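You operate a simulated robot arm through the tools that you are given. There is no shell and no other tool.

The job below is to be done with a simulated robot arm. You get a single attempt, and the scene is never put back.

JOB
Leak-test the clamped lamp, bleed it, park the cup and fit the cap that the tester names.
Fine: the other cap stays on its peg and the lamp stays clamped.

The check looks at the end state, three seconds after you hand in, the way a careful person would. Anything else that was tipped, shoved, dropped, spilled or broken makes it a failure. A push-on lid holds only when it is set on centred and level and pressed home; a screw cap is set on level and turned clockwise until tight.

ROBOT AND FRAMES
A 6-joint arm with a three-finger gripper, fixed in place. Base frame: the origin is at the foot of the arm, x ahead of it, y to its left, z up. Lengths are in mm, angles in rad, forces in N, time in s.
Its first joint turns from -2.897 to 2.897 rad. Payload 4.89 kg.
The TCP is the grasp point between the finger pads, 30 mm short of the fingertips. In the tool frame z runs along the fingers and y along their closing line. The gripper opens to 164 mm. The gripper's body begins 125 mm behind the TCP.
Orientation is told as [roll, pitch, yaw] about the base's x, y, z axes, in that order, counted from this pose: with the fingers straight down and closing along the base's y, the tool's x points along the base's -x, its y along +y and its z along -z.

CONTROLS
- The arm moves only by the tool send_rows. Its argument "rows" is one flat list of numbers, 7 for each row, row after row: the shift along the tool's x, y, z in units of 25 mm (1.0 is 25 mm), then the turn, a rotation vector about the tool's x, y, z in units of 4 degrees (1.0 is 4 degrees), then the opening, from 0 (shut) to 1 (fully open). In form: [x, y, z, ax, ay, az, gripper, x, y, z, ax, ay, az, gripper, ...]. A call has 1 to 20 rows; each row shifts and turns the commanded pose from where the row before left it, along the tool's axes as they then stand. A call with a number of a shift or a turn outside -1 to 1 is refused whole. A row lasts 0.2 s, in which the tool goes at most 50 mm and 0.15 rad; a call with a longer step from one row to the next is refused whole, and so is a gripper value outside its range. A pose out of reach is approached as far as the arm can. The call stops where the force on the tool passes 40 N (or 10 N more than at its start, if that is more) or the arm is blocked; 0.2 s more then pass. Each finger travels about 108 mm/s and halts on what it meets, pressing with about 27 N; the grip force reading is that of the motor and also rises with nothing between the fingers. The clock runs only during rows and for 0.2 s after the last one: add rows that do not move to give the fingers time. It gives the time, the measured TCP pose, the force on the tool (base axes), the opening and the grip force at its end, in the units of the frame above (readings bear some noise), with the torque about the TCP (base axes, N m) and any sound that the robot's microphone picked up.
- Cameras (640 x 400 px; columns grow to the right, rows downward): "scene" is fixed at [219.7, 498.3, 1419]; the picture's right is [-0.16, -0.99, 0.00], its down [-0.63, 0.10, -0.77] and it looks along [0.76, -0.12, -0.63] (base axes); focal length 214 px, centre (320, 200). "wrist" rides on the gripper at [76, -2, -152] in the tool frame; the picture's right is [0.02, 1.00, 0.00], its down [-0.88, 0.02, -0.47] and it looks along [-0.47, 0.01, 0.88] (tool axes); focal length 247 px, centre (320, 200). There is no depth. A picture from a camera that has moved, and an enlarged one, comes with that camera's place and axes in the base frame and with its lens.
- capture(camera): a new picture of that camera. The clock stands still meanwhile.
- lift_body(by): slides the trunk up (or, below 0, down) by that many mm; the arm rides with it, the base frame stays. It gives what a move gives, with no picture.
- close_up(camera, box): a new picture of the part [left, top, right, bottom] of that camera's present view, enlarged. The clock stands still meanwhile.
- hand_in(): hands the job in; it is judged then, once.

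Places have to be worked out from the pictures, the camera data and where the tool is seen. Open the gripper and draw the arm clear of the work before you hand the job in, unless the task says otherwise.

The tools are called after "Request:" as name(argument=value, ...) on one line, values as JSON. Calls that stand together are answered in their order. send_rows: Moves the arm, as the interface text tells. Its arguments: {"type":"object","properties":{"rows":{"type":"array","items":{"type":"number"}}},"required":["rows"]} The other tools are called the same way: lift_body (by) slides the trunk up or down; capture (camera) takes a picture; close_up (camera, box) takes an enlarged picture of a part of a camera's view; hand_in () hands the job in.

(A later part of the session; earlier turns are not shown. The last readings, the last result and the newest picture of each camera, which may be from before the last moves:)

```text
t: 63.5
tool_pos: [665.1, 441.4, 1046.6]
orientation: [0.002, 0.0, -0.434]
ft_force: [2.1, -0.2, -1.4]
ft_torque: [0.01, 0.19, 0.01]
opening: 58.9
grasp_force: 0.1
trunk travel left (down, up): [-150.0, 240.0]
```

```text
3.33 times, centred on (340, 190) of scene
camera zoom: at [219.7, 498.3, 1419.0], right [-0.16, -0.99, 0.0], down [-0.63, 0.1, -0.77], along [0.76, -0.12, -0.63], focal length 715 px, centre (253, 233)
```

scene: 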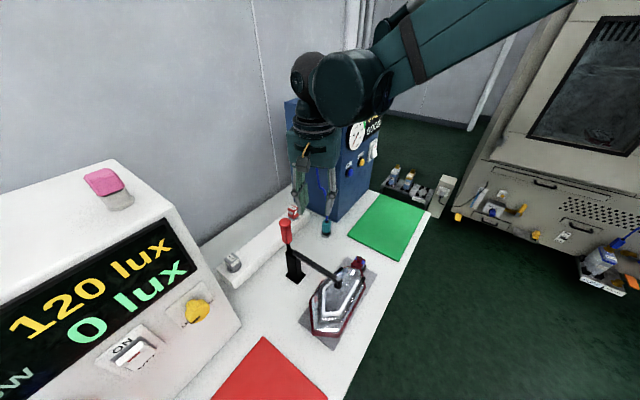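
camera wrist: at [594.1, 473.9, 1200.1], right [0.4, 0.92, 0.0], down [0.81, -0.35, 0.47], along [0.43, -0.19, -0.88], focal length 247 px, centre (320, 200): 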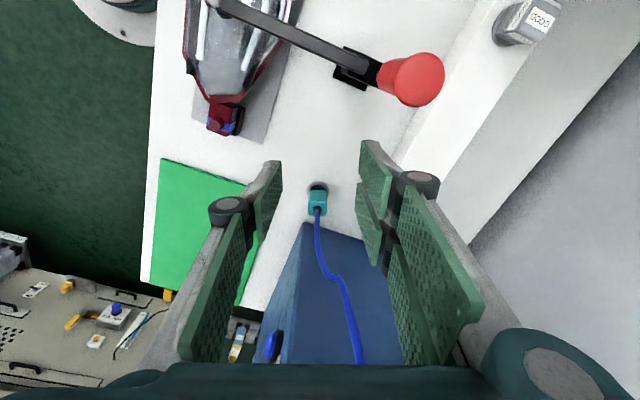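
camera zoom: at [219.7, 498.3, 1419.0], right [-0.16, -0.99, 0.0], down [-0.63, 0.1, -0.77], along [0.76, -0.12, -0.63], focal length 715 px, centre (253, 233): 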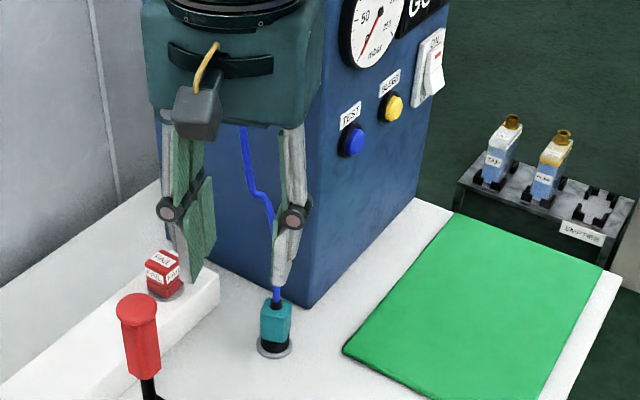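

The cup is parked upright. Next is the GOOD cap near (647,702), but the tall lux box stands close to it, so I raise up, rotate toward it and look before choosing an approach.

Request:
send_rows(rows=[0, 0, -0.5, 0, 0, 0, 0.36, 0, 0, -0.3, 0, 0, -1, 0.36, 0, 0, -0.3, 0, 0, -1, 0.36, 0, 0, -0.3, 0, 0, -1, 0.36, 0, 0, -0.3, 0, 0, -1, 0.36, 0, 0, -0.3, 0, 0, -1, 0.36, 0, 0, -0.3, 0, 0, -1, 0.36, 0, 0, -0.3, 0, 0, -1, 0.36, 0, 0, -0.2, 0, 0, -1, 0.36, 0, 0, -0.2, 0, 0, -1, 0.36, 0, 0, -0.2, 0, 0, -1, 0.36, 0, 0, -0.2, 0, 0, -1, 0.36, 0, 0, -0.2, 0, 0, -1, 0.36, 0, 0, 0, 0, 0, -1, 0.36, 0, 0, 0, 0, 0, -1, 0.36, 0, 0, 0, 0, 0, -1, 0.36, 0, 0, 0, 0, 0, -1, 0.36, 0, 0, 0, 0, 0, -1, 0.36, 0, 0, 0, 0, 0, -1, 0.36])

Request:
capture(camera="wrist")

Request:
capture(camera="scene")

```text
t: 67.5
tool_pos: [661.6, 441.4, 1137.0]
orientation: [0.0, 0.0, 0.823]
ft_force: [0.0, 0.2, 0.6]
ft_torque: [-0.04, 0.01, 0.02]
opening: 59.3
grasp_force: 0.1
trunk travel left (down, up): [-150.0, 240.0]
```

```text
taken
camera wrist: at [611.0, 385.9, 1290.5], right [-0.75, 0.66, 0.0], down [0.59, 0.66, 0.47], along [0.31, 0.35, -0.88], focal length 247 px, centre (320, 200)
```

wrist: 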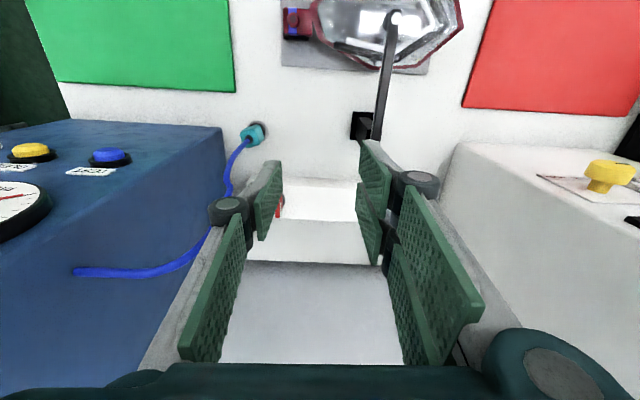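

```text
taken
```

scene: 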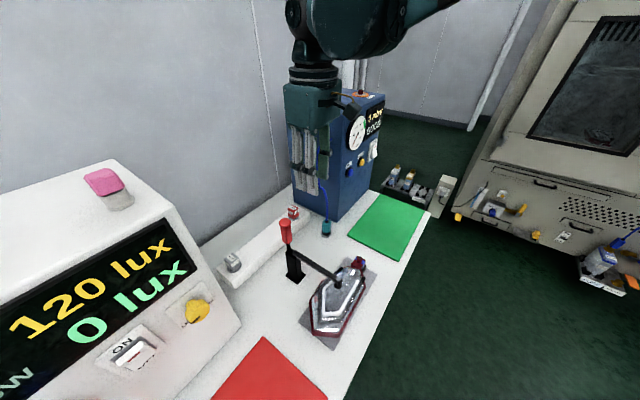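

The GOOD cap is hidden behind a finger here. I shift about 120 mm along +y so it comes into the gap.

Request:
send_rows(rows=[0.15, 0.97, -0.1, 0, 0, 0, 0.36, 0.15, 0.97, -0.1, 0, 0, 0, 0.36, 0.15, 0.97, -0.1, 0, 0, 0, 0.36, 0.15, 0.97, -0.1, 0, 0, 0, 0.36, 0.15, 0.97, -0.1, 0, 0, 0, 0.36, 0.15, 0.97, -0.1, 0, 0, 0, 0.36])

Request:
capture(camera="wrist")

Request:
capture(camera="scene")

```text
t: 68.9
tool_pos: [538.8, 523.7, 1150.8]
orientation: [0.0, 0.0, 0.821]
ft_force: [-0.1, 0.4, -1.1]
ft_torque: [0.04, 0.12, 0.0]
opening: 59.1
grasp_force: 0.1
trunk travel left (down, up): [-150.0, 240.0]
```

```text
taken
camera wrist: at [488.8, 468.4, 1304.3], right [-0.75, 0.67, 0.0], down [0.59, 0.66, 0.47], along [0.31, 0.35, -0.88], focal length 247 px, centre (320, 200)
```

wrist: 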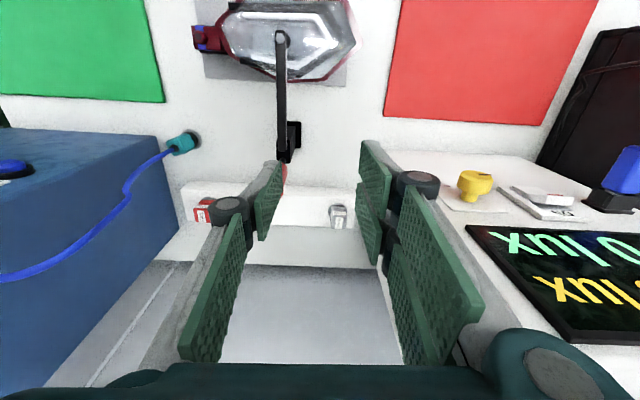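

```text
taken
```

scene: 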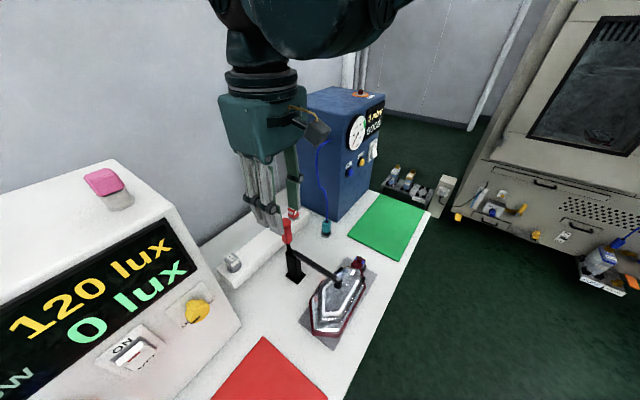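

The GOOD cap is visible now between the fingers. I zoom in to get its position and orientation.

Request:
close_up(camera="wrist", box=[290, 170, 390, 260])

Request:
close_up(camera="scene", box=[190, 220, 270, 300])

Request:
close_up(camera="wrist", box=[360, 120, 640, 380])

```text
4.44 times, centred on (340, 215) of wrist
camera zoom: at [488.8, 468.4, 1304.3], right [-0.75, 0.67, 0.0], down [0.59, 0.66, 0.47], along [0.31, 0.35, -0.88], focal length 1098 px, centre (231, 133)
```

zoom: 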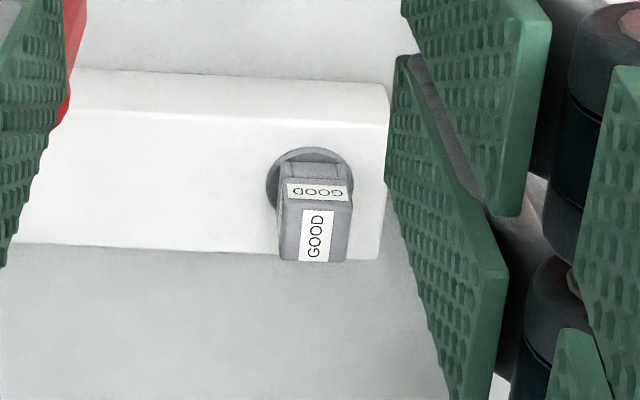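

```text
5.00 times, centred on (230, 260) of scene
camera zoom: at [219.7, 498.3, 1419.0], right [-0.16, -0.99, 0.0], down [-0.63, 0.1, -0.77], along [0.76, -0.12, -0.63], focal length 1072 px, centre (770, -100)
```

zoom: 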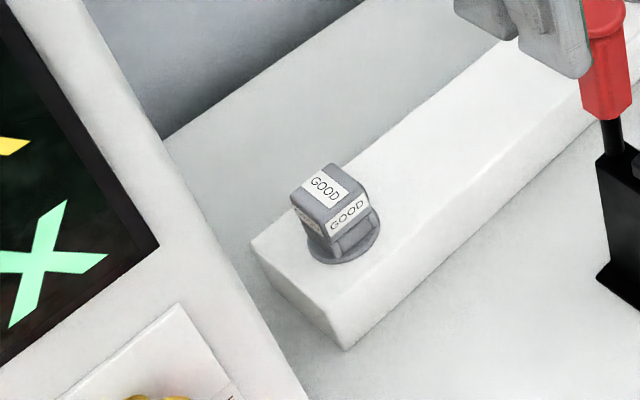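

```text
1.54 times, centred on (500, 250) of wrist
camera zoom: at [488.8, 468.4, 1304.3], right [-0.75, 0.67, 0.0], down [0.59, 0.66, 0.47], along [0.31, 0.35, -0.88], focal length 380 px, centre (43, 123)
```

zoom: 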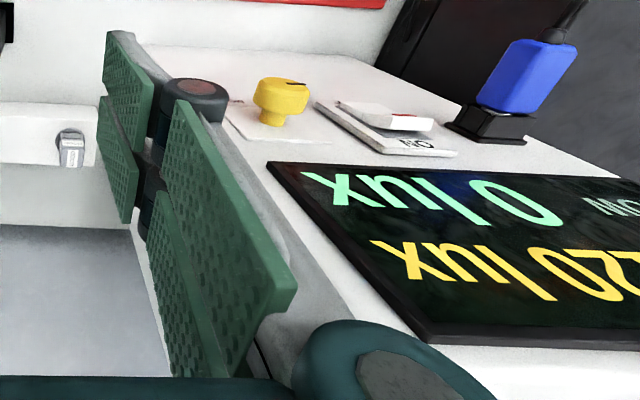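

The GOOD cap is aligned with the 45° frame, centred near (645,701) with its top at z≈880. The lux box side is about 96 mm away toward +y_t. To keep the palm and camera clear of it I'll approach at yaw 135° (closing along h, camera on the far side), so I rotate here at height first.

Request:
send_rows(rows=[0, 0, 0, 0, 0, -1, 0.4, 0, 0, 0, 0, 0, -1, 0.4, 0, 0, 0, 0, 0, -1, 0.4, 0, 0, 0, 0, 0, -1, 0.4, 0, 0, 0, 0, 0, -1, 0.4, 0, 0, 0, 0, 0, -1, 0.4, 0, 0, 0, 0, 0, -1, 0.4, 0, 0, 0, 0, 0, -1, 0.4, 0, 0, 0, 0, 0, -1, 0.4, 0, 0, 0, 0, 0, -1, 0.4, 0, 0, 0, 0, 0, -1, 0.4, 0, 0, 0, 0, 0, -1, 0.4, 0, 0, 0, 0, 0, -1, 0.4, 0, 0, 0, 0, 0, -1, 0.4, 0, 0, 0, 0, 0, -1, 0.4, 0, 0, 0, 0, 0, -1, 0.4, 0, 0, 0, 0, 0, -1, 0.4, 0, 0, 0, 0, 0, -1, 0.4, 0, 0, 0, 0, 0, -1, 0.4, 0, 0, 0, 0, 0, -1, 0.4])

Request:
capture(camera="scene")

Request:
capture(camera="wrist")

```text
t: 73.1
tool_pos: [540.4, 523.5, 1151.5]
orientation: [0.0, -0.001, 2.22]
ft_force: [0.6, 0.1, 0.6]
ft_torque: [0.0, 0.01, 0.0]
opening: 65.6
grasp_force: 0.0
trunk travel left (down, up): [-150.0, 240.0]
```

```text
taken
```

scene: 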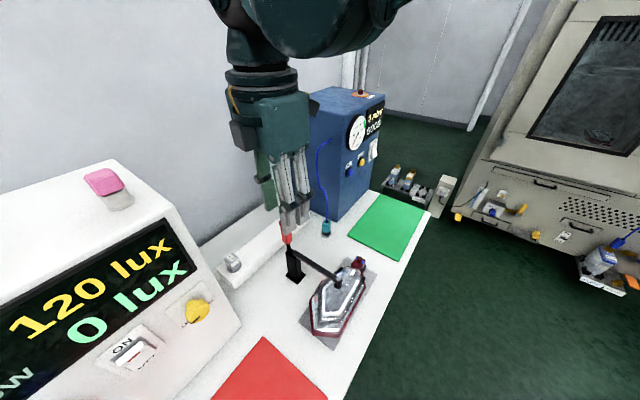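

```text
taken
camera wrist: at [587.5, 465.3, 1305.2], right [-0.78, -0.62, 0.0], down [-0.55, 0.69, 0.47], along [-0.29, 0.37, -0.88], focal length 247 px, centre (320, 200)
```

wrist: 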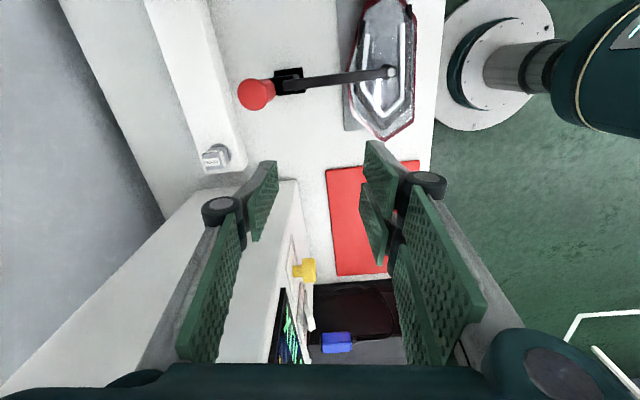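

The rotation works and the camera is now on the side away from the lux box. I finish to yaw 135° and move over the cap at safe height.

Request:
send_rows(rows=[0, 0, 0, 0, 0, -1, 0.4, 0, 0, 0, 0, 0, -0.95, 0.4, -0.2, -0.88, 0, 0, 0, 0, 0.4, -0.2, -0.88, 0, 0, 0, 0, 0.4, -0.2, -0.88, 0, 0, 0, 0, 0.4, -0.2, -0.88, 0, 0, 0, 0, 0.4, -0.2, -0.88, 0, 0, 0, 0, 0.4, -0.2, -0.88, 0, 0, 0, 0, 0.4, -0.2, -0.88, 0, 0, 0, 0, 0.4, -0.2, -0.88, 0, 0, 0, 0, 0.4, -0.2, -0.88, 0, 0, 0, 0, 0.4])

Request:
capture(camera="wrist")

Request:
capture(camera="scene")

```text
t: 75.5
tool_pos: [647.6, 695.1, 1151.9]
orientation: [0.001, 0.0, 2.354]
ft_force: [-0.4, -0.9, 0.8]
ft_torque: [0.1, -0.08, 0.01]
opening: 65.6
grasp_force: 0.1
trunk travel left (down, up): [-150.0, 240.0]
```

```text
taken
camera wrist: at [702.7, 643.5, 1306.3], right [-0.69, -0.72, 0.0], down [-0.63, 0.61, 0.47], along [-0.34, 0.33, -0.88], focal length 247 px, centre (320, 200)
```

wrist: 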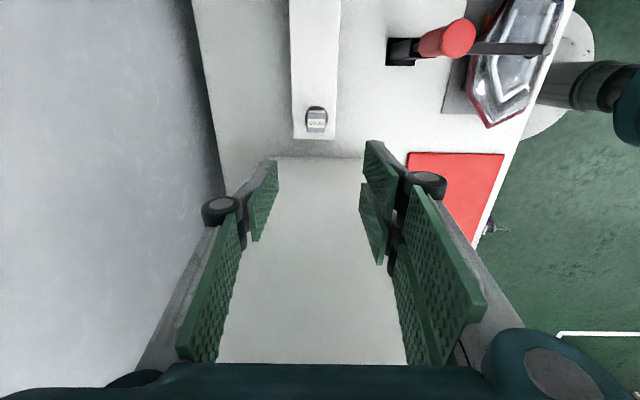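

```text
taken
```

scene: 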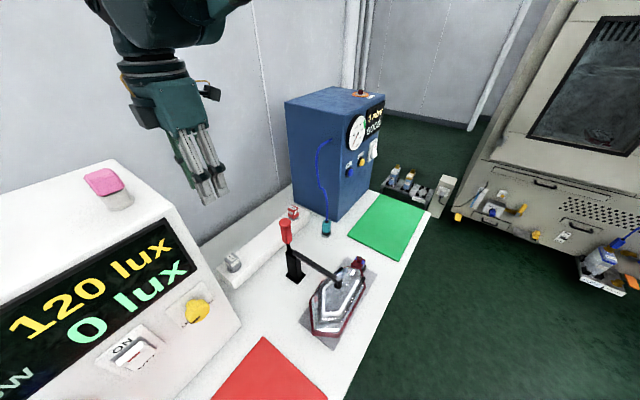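

The arm reaches over the cap. I zoom to measure the cap precisely before descending.

Request:
close_up(camera="wrist", box=[280, 85, 350, 155])

```text
5.71 times, centred on (315, 120) of wrist
camera zoom: at [702.7, 643.5, 1306.3], right [-0.69, -0.72, 0.0], down [-0.63, 0.61, 0.47], along [-0.34, 0.33, -0.88], focal length 1411 px, centre (349, 657)
```

zoom: 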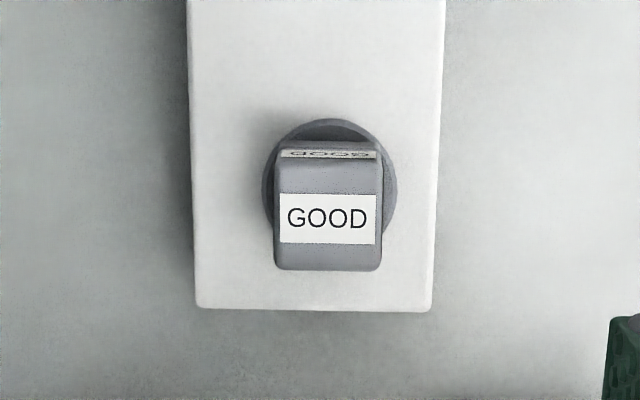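

Cap top is at z≈880, 32 mm wide, offset (+3.7 forward, −6.3 lateral) from the tool. I correct and descend to z≈960, then re-check.

Request:
send_rows(rows=[-0.148, -0.252, 0.6, 0, 0, 0, 0.4, 0, 0, 1, 0, 0, 0, 0.4, 0, 0, 1, 0, 0, 0, 0.4, 0, 0, 1, 0, 0, 0, 0.4, 0, 0, 1, 0, 0, 0, 0.4, 0, 0, 1, 0, 0, 0, 0.4, 0, 0, 1, 0, 0, 0, 0.4, 0, 0, 1, 0, 0, 0, 0.4, 0, 0, 0, 0, 0, 0, 0.4])

Request:
close_up(camera="wrist", box=[240, 100, 400, 220])

Request:
close_up(camera="scene", box=[150, 130, 310, 290])

```text
t: 77.5
tool_pos: [652.3, 702.4, 962.3]
orientation: [0.001, 0.001, 2.354]
ft_force: [0.3, -0.8, 0.3]
ft_torque: [-0.02, -0.03, 0.02]
opening: 65.5
grasp_force: 0.0
trunk travel left (down, up): [-150.0, 240.0]
```

```text
3.33 times, centred on (320, 160) of wrist
camera zoom: at [707.1, 651.8, 1115.8], right [-0.69, -0.72, 0.0], down [-0.63, 0.61, 0.47], along [-0.34, 0.33, -0.88], focal length 823 px, centre (320, 333)
```

zoom: 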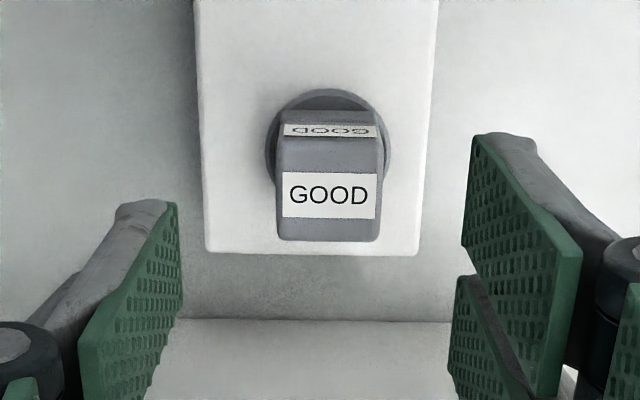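

```text
2.50 times, centred on (230, 210) of scene
camera zoom: at [219.7, 498.3, 1419.0], right [-0.16, -0.99, 0.0], down [-0.63, 0.1, -0.77], along [0.76, -0.12, -0.63], focal length 536 px, centre (545, 175)
```

zoom: 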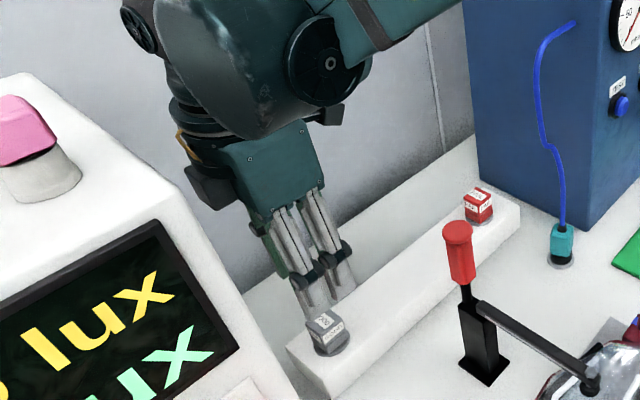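

The correction needed is small (+0.9 forward, +2.2 lateral) and the lux box clearance is fine. I descend to TCP z≈884, so the tips sit around the cap's lower block above the disc.

Request:
send_rows(rows=[-0.036, 0.09, 0.6, 0, 0, 0, 0.4, 0, 0, 0.8, 0, 0, 0, 0.4, 0, 0, 0.8, 0, 0, 0, 0.4, 0, 0, 0.6, 0, 0, 0, 0.4, 0, 0, 0.33, 0, 0, 0, 0.4, 0, 0, 0, 0, 0, 0, 0.4])

Request:
close_up(camera="wrist", box=[240, 120, 400, 240])

Request:
close_up(camera="scene", box=[200, 220, 270, 290])

```text
t: 78.9
tool_pos: [647.9, 701.9, 880.3]
orientation: [0.001, 0.0, 2.354]
ft_force: [0.2, 0.0, 0.0]
ft_torque: [-0.04, 0.02, 0.01]
opening: 65.5
grasp_force: 0.0
trunk travel left (down, up): [-150.0, 240.0]
```

```text
3.33 times, centred on (320, 180) of wrist
camera zoom: at [704.0, 650.4, 1036.2], right [-0.69, -0.72, 0.0], down [-0.63, 0.61, 0.47], along [-0.34, 0.33, -0.88], focal length 823 px, centre (320, 267)
```

zoom: 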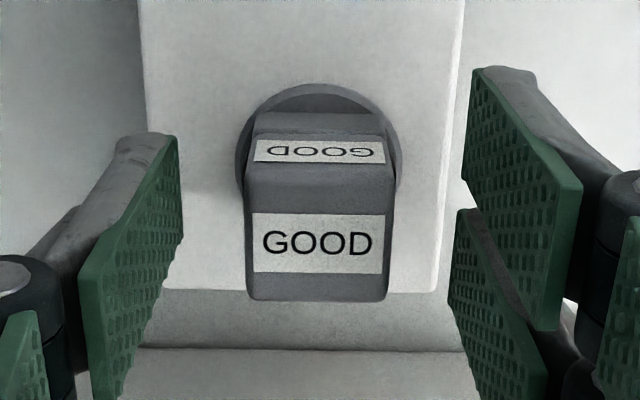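

```text
5.71 times, centred on (235, 255) of scene
camera zoom: at [219.7, 498.3, 1419.0], right [-0.16, -0.99, 0.0], down [-0.63, 0.1, -0.77], along [0.76, -0.12, -0.63], focal length 1226 px, centre (806, -114)
```

zoom: 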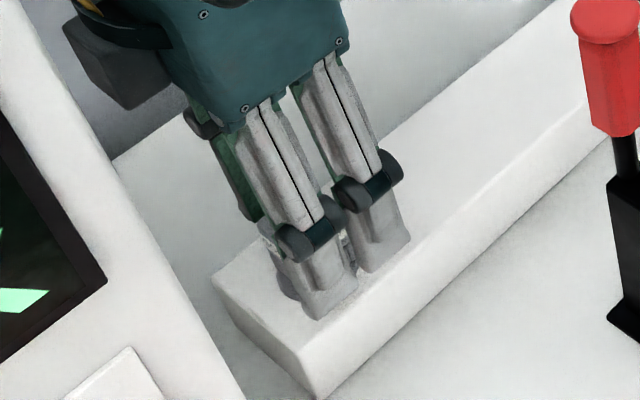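

Tips are level around the cap with no contact. I close the gripper on it.

Request:
send_rows(rows=[0, -0.03, 0, 0, 0, 0, 0.4, 0, 0, 0, 0, 0, 0, 0.25, 0, 0, 0, 0, 0, 0, 0.1, 0, 0, 0, 0, 0, 0, 0.05, 0, 0, 0, 0, 0, 0, 0.05])

Request:
close_up(camera="wrist", box=[240, 120, 400, 240])

```text
t: 80.1
tool_pos: [649.7, 702.6, 883.4]
orientation: [-0.002, 0.0, 2.354]
ft_force: [-0.7, -1.4, -0.5]
ft_torque: [-0.08, -0.01, 0.01]
opening: 30.8
grasp_force: 27.3
trunk travel left (down, up): [-150.0, 240.0]
```

```text
3.33 times, centred on (320, 180) of wrist
camera zoom: at [704.4, 650.7, 1036.5], right [-0.69, -0.72, 0.0], down [-0.63, 0.61, 0.47], along [-0.34, 0.33, -0.88], focal length 823 px, centre (320, 267)
```

zoom: 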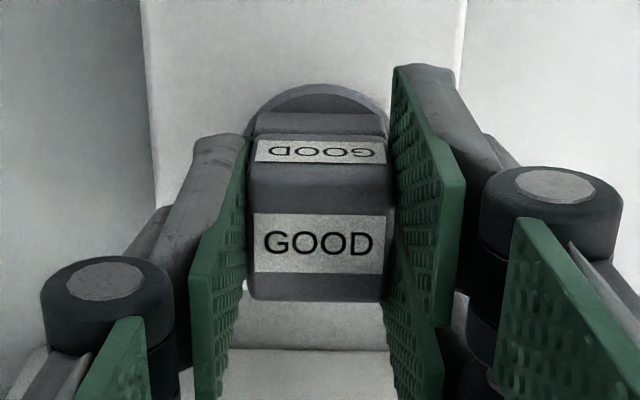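

The cap is gripped with no side load. I lift it straight off its peg gently.

Request:
send_rows(rows=[0, 0, -0.2, 0, 0, 0, 0.05, 0, 0, -0.2, 0, 0, 0, 0.05, 0, 0, -0.2, 0, 0, 0, 0.05, 0, 0, -0.3, 0, 0, 0, 0.05])

Request:
close_up(camera="wrist", box=[240, 100, 400, 220])

```text
t: 81.1
tool_pos: [648.2, 702.4, 904.6]
orientation: [0.001, 0.0, 2.354]
ft_force: [0.5, -0.1, -0.4]
ft_torque: [-0.02, 0.02, -0.05]
opening: 30.9
grasp_force: 27.1
trunk travel left (down, up): [-150.0, 240.0]
```

```text
3.33 times, centred on (320, 160) of wrist
camera zoom: at [703.5, 650.8, 1059.4], right [-0.69, -0.72, 0.0], down [-0.63, 0.61, 0.47], along [-0.34, 0.33, -0.88], focal length 823 px, centre (320, 333)
```

zoom: 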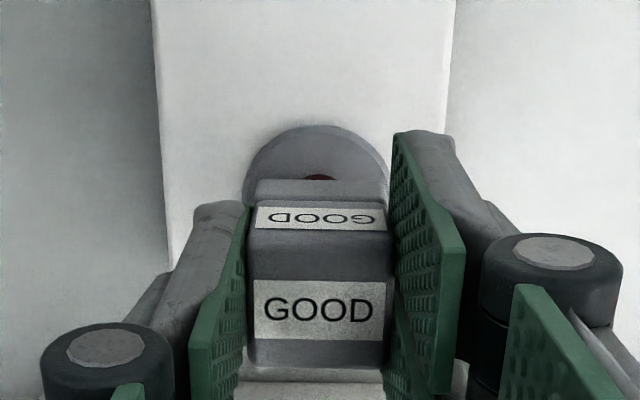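

The cap is off and its peg (red) is visible below. I lift 100 mm more and record the peg's position in the image as the alignment reference for the lamp stub.

Request:
send_rows(rows=[0, 0, -0.7, 0, 0, 0, 0.05, 0, 0, -0.8, 0, 0, 0, 0.05, 0, 0, -0.9, 0, 0, 0, 0.05, 0, 0, -0.8, 0, 0, 0, 0.05, 0, 0, -0.8, 0, 0, 0, 0.05, 0, 0, 0, 0, 0, 0, 0.05])

Request:
close_up(camera="wrist", box=[280, 90, 360, 170])

Request:
capture(camera="scene")

```text
t: 82.5
tool_pos: [647.1, 701.9, 1004.7]
orientation: [-0.001, -0.001, 2.354]
ft_force: [0.5, -1.2, -0.4]
ft_torque: [0.0, 0.02, 0.01]
opening: 30.8
grasp_force: 27.3
trunk travel left (down, up): [-150.0, 240.0]
```

```text
5.00 times, centred on (320, 130) of wrist
camera zoom: at [703.4, 650.4, 1158.9], right [-0.69, -0.72, 0.0], down [-0.63, 0.61, 0.47], along [-0.34, 0.33, -0.88], focal length 1235 px, centre (320, 550)
```

zoom: 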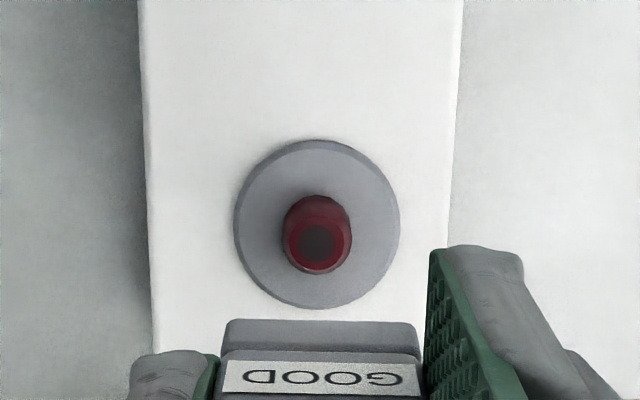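

```text
taken
```

scene: 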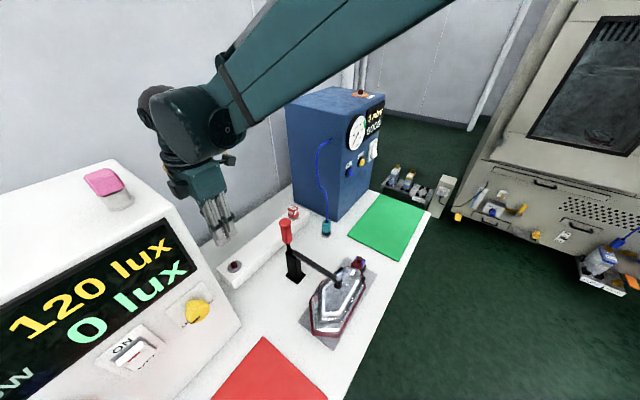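

The reference is recorded: at 122.5 mm lift the peg top appears at u≈−0.002, v≈−0.252. I zoom on the block peg and lamp stub with the scene camera to compare their heights.

Request:
close_up(camera="scene", box=[215, 250, 250, 280])

Request:
close_up(camera="scene", box=[345, 248, 380, 278])

```text
13.33 times, centred on (232, 265) of scene
camera zoom: at [219.7, 498.3, 1419.0], right [-0.16, -0.99, 0.0], down [-0.63, 0.1, -0.77], along [0.76, -0.12, -0.63], focal length 2860 px, centre (1487, -667)
```

zoom: 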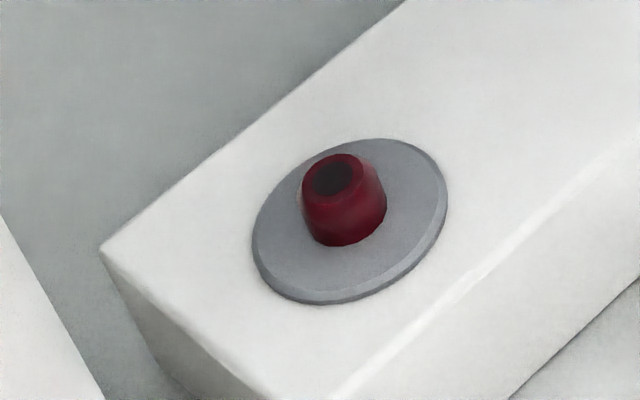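

```text
13.33 times, centred on (362, 263) of scene
camera zoom: at [219.7, 498.3, 1419.0], right [-0.16, -0.99, 0.0], down [-0.63, 0.1, -0.77], along [0.76, -0.12, -0.63], focal length 2860 px, centre (-247, -640)
```

zoom: 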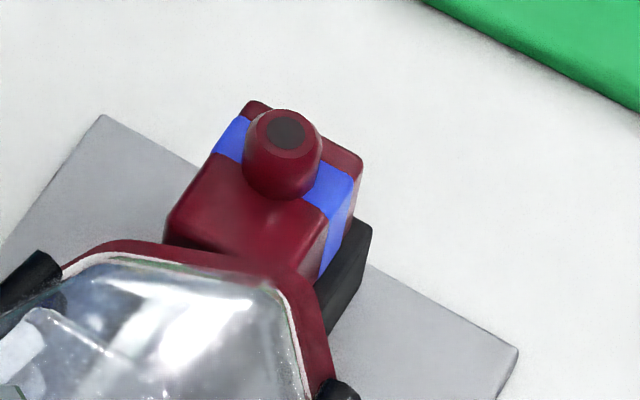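

Heights compare well: the lamp stub top is roughly 12 mm higher than the block peg, with similar stud heights. I raise to z≈1120 to clear the clamp handle and carry the cap over to the lamp stub.

Request:
send_rows(rows=[0, 0, -0.92, 0, 0, 0, 0.05, 0, 0, -0.92, 0, 0, 0, 0.05, 0, 0, -0.92, 0, 0, 0, 0.05, 0, 0, -0.92, 0, 0, 0, 0.05, 0, 0, -0.92, 0, 0, 0, 0.05, 0.745, 0.95, 0, 0, 0, 0, 0.05, 0.745, 0.95, 0, 0, 0, 0, 0.05, 0.745, 0.95, 0, 0, 0, 0, 0.05, 0.745, 0.95, 0, 0, 0, 0, 0.05, 0.745, 0.95, 0, 0, 0, 0, 0.05, 0.745, 0.95, 0, 0, 0, 0, 0.05, 0.745, 0.95, 0, 0, 0, 0, 0.05, 0.745, 0.95, 0, 0, 0, 0, 0.05, 0.745, 0.95, 0, 0, 0, 0, 0.05, 0.745, 0.95, 0, 0, 0, 0, 0.05, 0.745, 0.95, 0, 0, 0, 0, 0.05, 0.745, 0.95, 0, 0, 0, 0, 0.05, 0.745, 0.95, 0, 0, 0, 0, 0.05])

Request:
capture(camera="wrist")

Request:
capture(camera="scene")

```text
t: 86.3
tool_pos: [601.4, 313.2, 1121.2]
orientation: [0.001, -0.002, 2.355]
ft_force: [0.2, 1.2, 0.3]
ft_torque: [-0.18, 0.1, 0.02]
opening: 30.9
grasp_force: 27.0
trunk travel left (down, up): [-150.0, 240.0]
```

```text
taken
camera wrist: at [656.1, 262.2, 1274.7], right [-0.69, -0.72, 0.0], down [-0.63, 0.61, 0.47], along [-0.34, 0.33, -0.88], focal length 247 px, centre (320, 200)
```

wrist: 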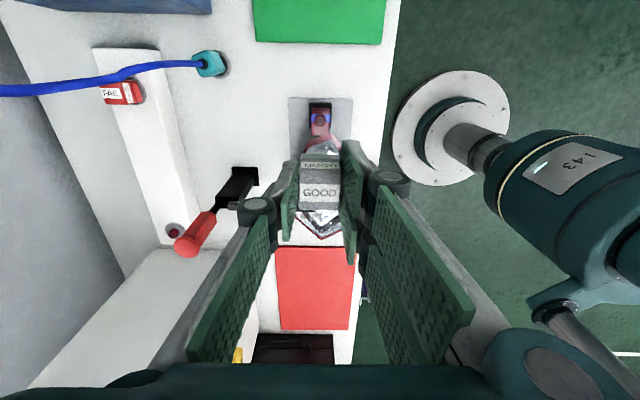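

```text
taken
```

scene: 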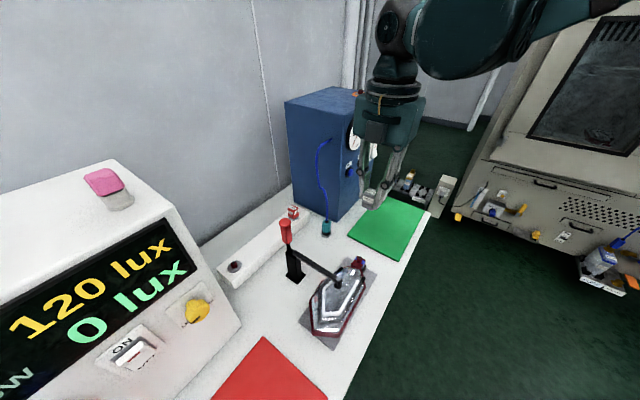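

The cap is over the lamp port, with the stub visible just beyond it. I descend to z≈1018 (reference height) and compare with the reference picture.

Request:
send_rows(rows=[0, 0, 0.82, 0, 0, 0, 0.05, 0, 0, 0.82, 0, 0, 0, 0.05, 0, 0, 0.82, 0, 0, 0, 0.05, 0, 0, 0.82, 0, 0, 0, 0.05, 0, 0, 0.82, 0, 0, 0, 0.05, 0, 0, 0, 0, 0, 0, 0.05])

Request:
close_up(camera="wrist", box=[280, 90, 360, 170])

Request:
close_up(camera="scene", box=[335, 190, 395, 280])

```text
t: 87.7
tool_pos: [599.9, 311.3, 1017.5]
orientation: [0.001, 0.0, 2.353]
ft_force: [-0.2, 0.0, -0.4]
ft_torque: [-0.04, 0.0, 0.0]
opening: 30.8
grasp_force: 27.7
trunk travel left (down, up): [-150.0, 240.0]
```

```text
5.00 times, centred on (320, 130) of wrist
camera zoom: at [655.1, 260.8, 1171.5], right [-0.69, -0.72, 0.0], down [-0.63, 0.61, 0.47], along [-0.34, 0.33, -0.88], focal length 1235 px, centre (320, 550)
```

zoom: 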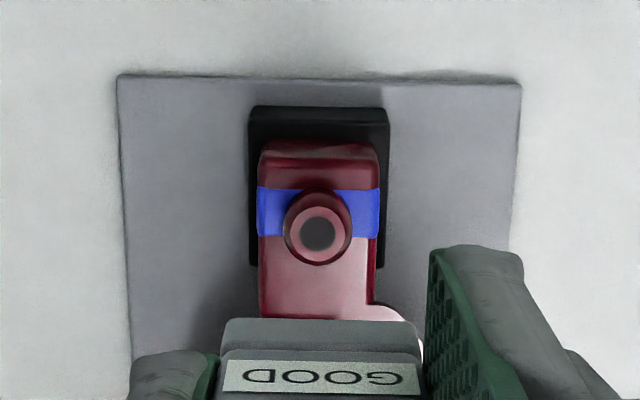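

```text
4.44 times, centred on (365, 235) of scene
camera zoom: at [219.7, 498.3, 1419.0], right [-0.16, -0.99, 0.0], down [-0.63, 0.1, -0.77], along [0.76, -0.12, -0.63], focal length 953 px, centre (120, 44)
```

zoom: 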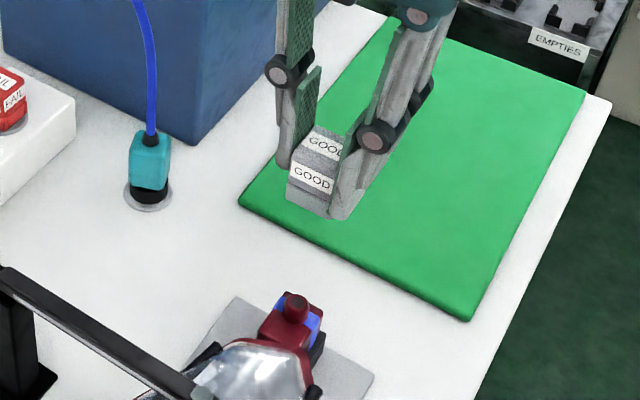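

The alignment is close to the reference (1 px lateral, 6 px forward difference). I zoom in tighter to quantify it.

Request:
close_up(camera="wrist", box=[300, 117, 340, 157])

Request:
close_up(camera="scene", box=[340, 215, 385, 275])

```text
10.00 times, centred on (320, 137) of wrist
camera zoom: at [655.1, 260.8, 1171.5], right [-0.69, -0.72, 0.0], down [-0.63, 0.61, 0.47], along [-0.34, 0.33, -0.88], focal length 2470 px, centre (320, 830)
```

zoom: 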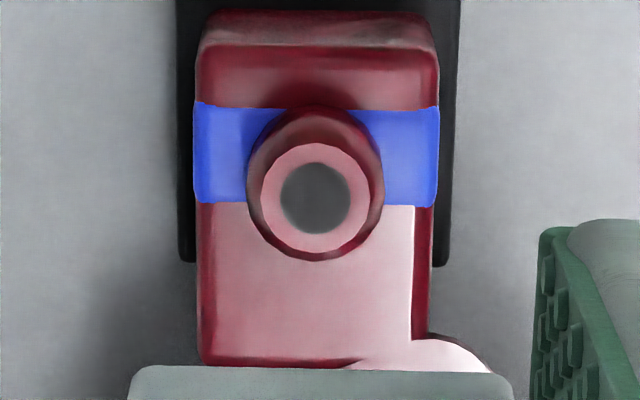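

```text
6.67 times, centred on (362, 245) of scene
camera zoom: at [219.7, 498.3, 1419.0], right [-0.16, -0.99, 0.0], down [-0.63, 0.1, -0.77], along [0.76, -0.12, -0.63], focal length 1430 px, centre (37, -100)
```

zoom: 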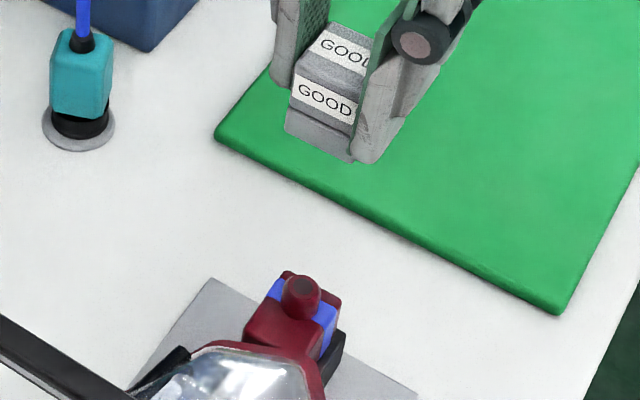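

The stub is within about 1 mm of the reference. I apply a 0.6 mm correction and descend to just above the stub, around z≈927, then check from both cameras.

Request:
send_rows(rows=[0.025, 0, 0.8, 0, 0, 0, 0.05, 0, 0, 0.8, 0, 0, 0, 0.05, 0, 0, 0.8, 0, 0, 0, 0.05, 0, 0, 0.7, 0, 0, 0, 0.05, 0, 0, 0.5, 0, 0, 0, 0.05, 0, 0, 0, 0, 0, 0, 0.05])

Request:
close_up(camera="scene", box=[340, 225, 385, 275])

Request:
close_up(camera="wrist", box=[270, 100, 370, 200])

```text
t: 89.1
tool_pos: [599.9, 311.9, 926.1]
orientation: [-0.001, -0.001, 2.354]
ft_force: [0.1, -0.1, 0.6]
ft_torque: [-0.02, 0.01, 0.03]
opening: 30.8
grasp_force: 27.2
trunk travel left (down, up): [-150.0, 240.0]
```

```text
8.00 times, centred on (362, 250) of scene
camera zoom: at [219.7, 498.3, 1419.0], right [-0.16, -0.99, 0.0], down [-0.63, 0.1, -0.77], along [0.76, -0.12, -0.63], focal length 1716 px, centre (-20, -200)
```

zoom: 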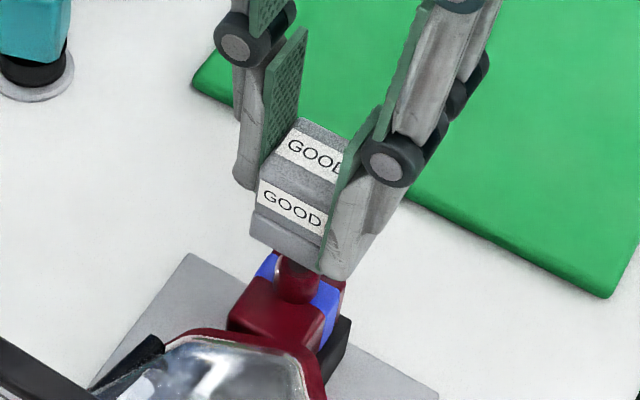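

```text
4.00 times, centred on (320, 150) of wrist
camera zoom: at [655.2, 261.6, 1081.9], right [-0.69, -0.72, 0.0], down [-0.63, 0.61, 0.47], along [-0.34, 0.33, -0.88], focal length 988 px, centre (320, 400)
```

zoom: 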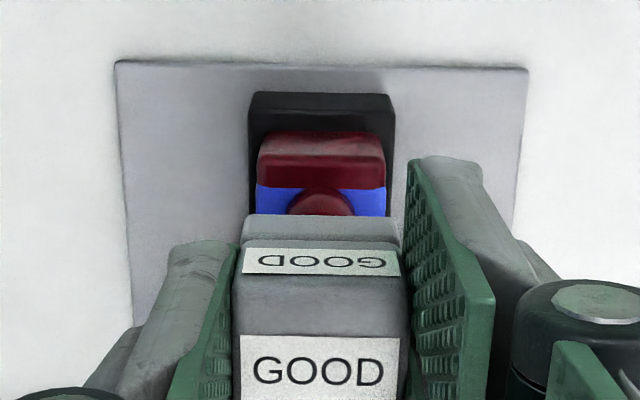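

The cap is about 15 mm above the stub. I zoom in strongly from the scene camera to check centring in that direction.

Request:
close_up(camera="scene", box=[348, 238, 376, 266])

Request:
close_up(camera="wrist", box=[295, 125, 345, 175])

```text
14.29 times, centred on (362, 252) of scene
camera zoom: at [219.7, 498.3, 1419.0], right [-0.16, -0.99, 0.0], down [-0.63, 0.1, -0.77], along [0.76, -0.12, -0.63], focal length 3064 px, centre (-280, -543)
```

zoom: 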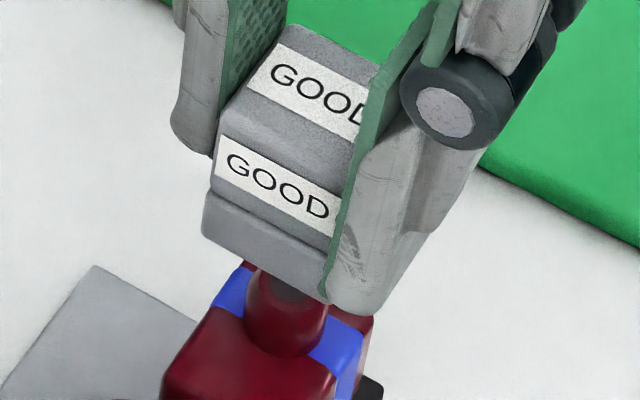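

```text
8.00 times, centred on (320, 150) of wrist
camera zoom: at [655.2, 261.6, 1081.9], right [-0.69, -0.72, 0.0], down [-0.63, 0.61, 0.47], along [-0.34, 0.33, -0.88], focal length 1976 px, centre (320, 600)
```

zoom: 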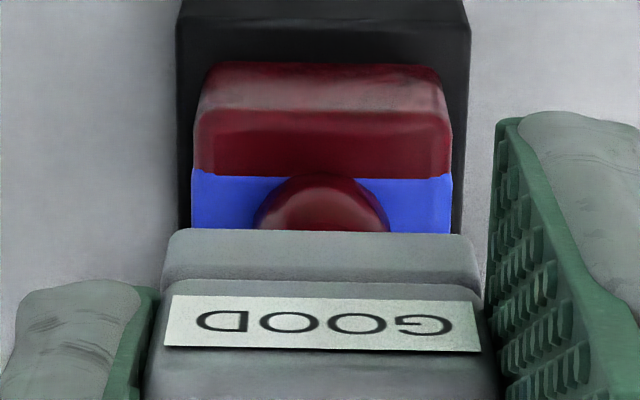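

The wrist view shows the cap centred on the stub laterally (within 0.3 mm). Along the other axis the two cameras disagree by a couple of mm, so I split the difference (+0.8 mm) and lower another 10 mm to judge at closer range.

Request:
send_rows(rows=[-0.03, 0, 0.2, 0, 0, 0, 0.05, 0, 0, 0.2, 0, 0, 0, 0.05, 0, 0, 0, 0, 0, 0, 0.05])

Request:
close_up(camera="scene", box=[348, 238, 376, 266])

Request:
close_up(camera="wrist", box=[290, 125, 350, 225])

```text
t: 89.9
tool_pos: [599.9, 312.1, 918.1]
orientation: [0.001, 0.0, 2.354]
ft_force: [-0.1, 0.4, -0.8]
ft_torque: [0.02, 0.0, 0.01]
opening: 30.9
grasp_force: 27.2
trunk travel left (down, up): [-150.0, 240.0]
```

```text
14.29 times, centred on (362, 252) of scene
camera zoom: at [219.7, 498.3, 1419.0], right [-0.16, -0.99, 0.0], down [-0.63, 0.1, -0.77], along [0.76, -0.12, -0.63], focal length 3064 px, centre (-280, -543)
```

zoom: 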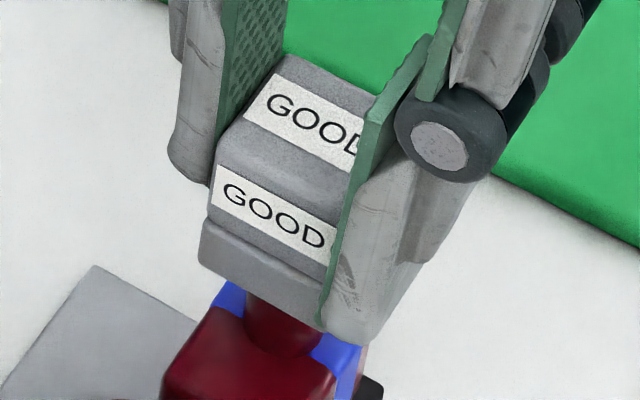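

```text
4.00 times, centred on (320, 175) of wrist
camera zoom: at [655.0, 261.4, 1072.4], right [-0.69, -0.72, 0.0], down [-0.63, 0.61, 0.47], along [-0.34, 0.33, -0.88], focal length 988 px, centre (320, 300)
```

zoom: 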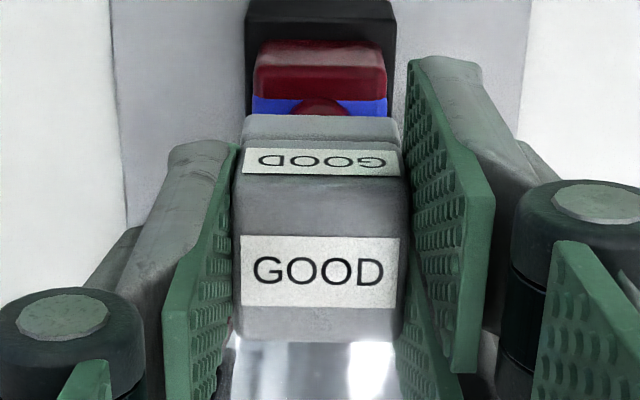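

The estimates of the remaining offset along +y_t range from −1 to +3 mm, so I shift 1.5 mm that way. Then I probe downward gently in small steps with the force sensor as my guide.

Request:
send_rows(rows=[-0.06, 0, 0.08, 0, 0, 0, 0.05, 0, 0, 0.08, 0, 0, 0, 0.05, 0, 0, 0.08, 0, 0, 0, 0.05])

Request:
close_up(camera="scene", box=[348, 238, 376, 266])

```text
t: 90.7
tool_pos: [599.7, 313.5, 913.4]
orientation: [0.0, -0.001, 2.353]
ft_force: [-0.1, 0.0, 0.3]
ft_torque: [0.02, 0.03, -0.03]
opening: 30.9
grasp_force: 27.3
trunk travel left (down, up): [-150.0, 240.0]
```

```text
14.29 times, centred on (362, 252) of scene
camera zoom: at [219.7, 498.3, 1419.0], right [-0.16, -0.99, 0.0], down [-0.63, 0.1, -0.77], along [0.76, -0.12, -0.63], focal length 3064 px, centre (-280, -543)
```

zoom: 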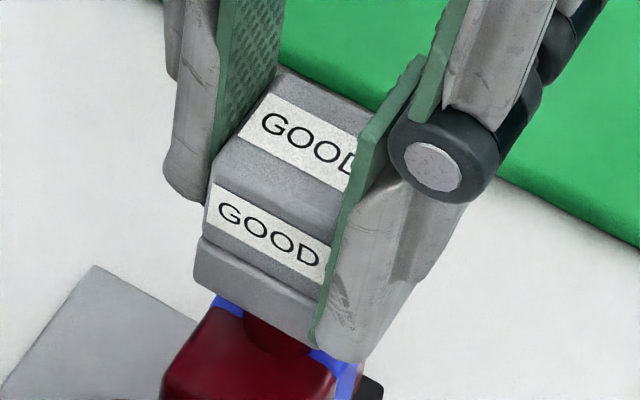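

No contact yet. I continue down another 6 mm in 2 mm steps.

Request:
send_rows(rows=[0, 0, 0.08, 0, 0, 0, 0.05, 0, 0, 0.08, 0, 0, 0, 0.05, 0, 0, 0.08, 0, 0, 0, 0.05])

```text
t: 91.5
tool_pos: [598.8, 312.6, 906.4]
orientation: [0.0, 0.0, 2.354]
ft_force: [0.8, 0.5, -0.7]
ft_torque: [0.05, 0.02, 0.0]
opening: 31.0
grasp_force: 26.8
trunk travel left (down, up): [-150.0, 240.0]
```

There is still no contact at z≈905. I continue in smaller steps.

Request:
send_rows(rows=[0, 0, 0.06, 0, 0, 0, 0.05, 0, 0, 0.06, 0, 0, 0, 0.05, 0, 0, 0.06, 0, 0, 0, 0.05])

Request:
close_up(camera="scene", box=[348, 238, 376, 266])

```text
t: 92.3
tool_pos: [598.2, 314.2, 901.0]
orientation: [-0.001, 0.0, 2.353]
ft_force: [3.7, -4.4, 5.0]
ft_torque: [-0.21, -0.19, 0.02]
opening: 30.8
grasp_force: 27.1
trunk travel left (down, up): [-150.0, 240.0]
```

```text
14.29 times, centred on (362, 252) of scene
camera zoom: at [219.7, 498.3, 1419.0], right [-0.16, -0.99, 0.0], down [-0.63, 0.1, -0.77], along [0.76, -0.12, -0.63], focal length 3064 px, centre (-280, -543)
```

zoom: 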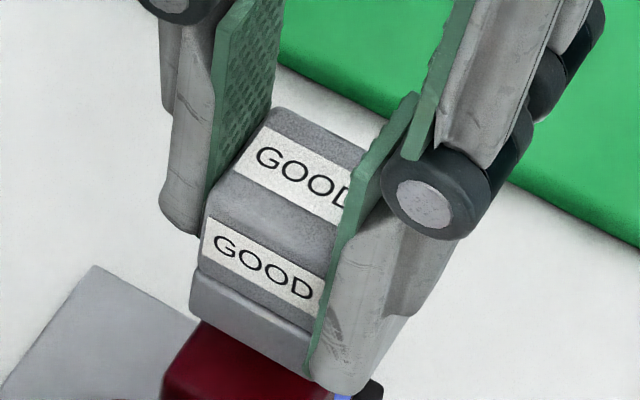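

Contact: 5 N vertical with −5.7 N along the forward axis, so the chamfer is engaged and pushing the cap back toward −y_t. The wrist-camera estimate was right, so I back off 1.5 mm in that direction.

Request:
send_rows(rows=[0.06, 0, 0, 0, 0, 0, 0.05, 0, 0, 0, 0, 0, 0, 0.05])

```text
t: 92.9
tool_pos: [599.0, 312.1, 902.5]
orientation: [0.001, 0.0, 2.353]
ft_force: [0.1, -0.2, -0.6]
ft_torque: [0.0, 0.04, 0.01]
opening: 31.1
grasp_force: 26.9
trunk travel left (down, up): [-150.0, 240.0]
```

The force vanished. I continue lowering in small steps.

Request:
send_rows(rows=[0, 0, 0.06, 0, 0, 0, 0.05, 0, 0, 0.06, 0, 0, 0, 0.05])

```text
t: 93.5
tool_pos: [600.3, 312.7, 898.4]
orientation: [0.0, -0.001, 2.355]
ft_force: [2.0, -1.7, 0.2]
ft_torque: [-0.05, -0.06, -0.01]
opening: 30.9
grasp_force: 27.7
trunk travel left (down, up): [-150.0, 240.0]
```

There is a slight residual side force (−2.6 N along F). I ease 0.5 mm more and keep lowering.

Request:
send_rows(rows=[0.024, 0, 0.06, 0, 0, 0, 0.05, 0, 0, 0.06, 0, 0, 0, 0.05])

```text
t: 94.1
tool_pos: [600.4, 311.0, 895.9]
orientation: [0.0, 0.0, 2.354]
ft_force: [-0.5, -0.4, 2.9]
ft_torque: [0.02, 0.03, 0.0]
opening: 30.9
grasp_force: 26.9
trunk travel left (down, up): [-150.0, 240.0]
```

Side force is now ≈0 with 3 N vertical, so the cap is on the stub. I press on in small steps.

Request:
send_rows(rows=[0, 0, 0.06, 0, 0, 0, 0.05, 0, 0, 0.06, 0, 0, 0, 0.05])

Request:
close_up(camera="scene", box=[348, 238, 376, 266])

```text
t: 94.7
tool_pos: [600.2, 310.7, 891.8]
orientation: [0.0, 0.0, 2.355]
ft_force: [6.3, -4.0, 15.9]
ft_torque: [0.06, 0.02, 0.04]
opening: 31.0
grasp_force: 27.2
trunk travel left (down, up): [-150.0, 240.0]
```

```text
14.29 times, centred on (362, 252) of scene
camera zoom: at [219.7, 498.3, 1419.0], right [-0.16, -0.99, 0.0], down [-0.63, 0.1, -0.77], along [0.76, -0.12, -0.63], focal length 3064 px, centre (-280, -543)
```

zoom: 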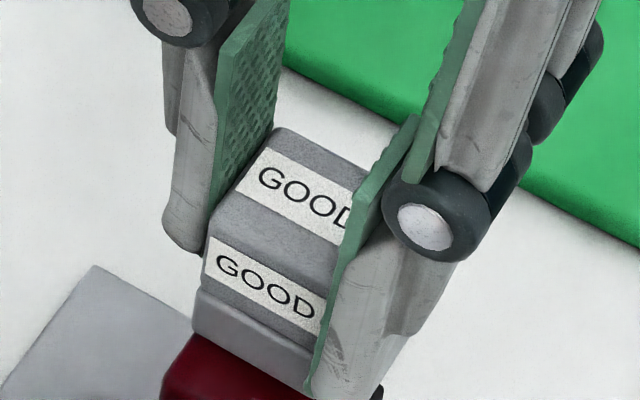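

It is at 16 N now with some side load growing (−7 N along F). I ease 0.5 mm toward −F while pressing a little further.

Request:
send_rows(rows=[0.03, 0, 0, 0, 0, 0, 0.0, 0, 0, 0.06, 0, 0, 0, 0.0, 0, 0, 0, 0, 0, 0, 0.0])

Request:
close_up(camera="scene", box=[348, 238, 376, 266])

Request:
close_up(camera="wrist", box=[290, 115, 350, 215])

```text
t: 95.5
tool_pos: [601.7, 310.7, 891.4]
orientation: [-0.001, 0.001, 2.354]
ft_force: [1.9, -6.3, 25.3]
ft_torque: [-0.11, 0.01, 0.02]
opening: 30.9
grasp_force: 26.8
trunk travel left (down, up): [-150.0, 240.0]
```

```text
14.29 times, centred on (362, 252) of scene
camera zoom: at [219.7, 498.3, 1419.0], right [-0.16, -0.99, 0.0], down [-0.63, 0.1, -0.77], along [0.76, -0.12, -0.63], focal length 3064 px, centre (-280, -543)
```

zoom: 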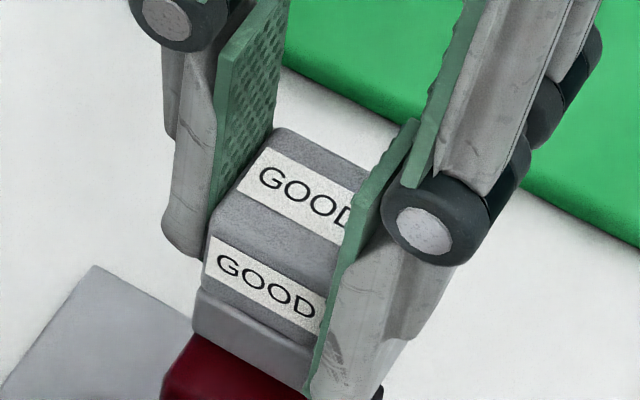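

```text
4.00 times, centred on (320, 165) of wrist
camera zoom: at [655.8, 259.8, 1045.0], right [-0.69, -0.72, 0.0], down [-0.64, 0.61, 0.47], along [-0.34, 0.33, -0.88], focal length 988 px, centre (320, 340)
```

zoom: 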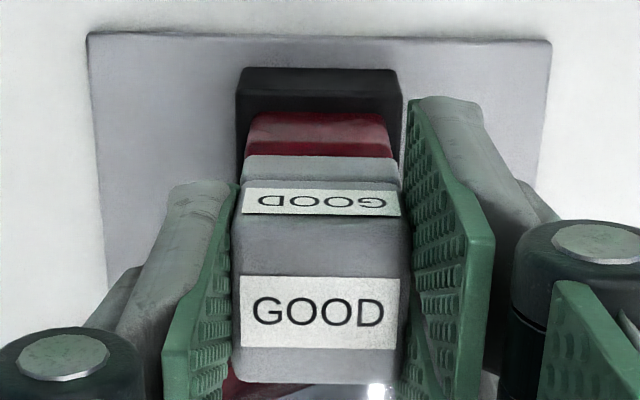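

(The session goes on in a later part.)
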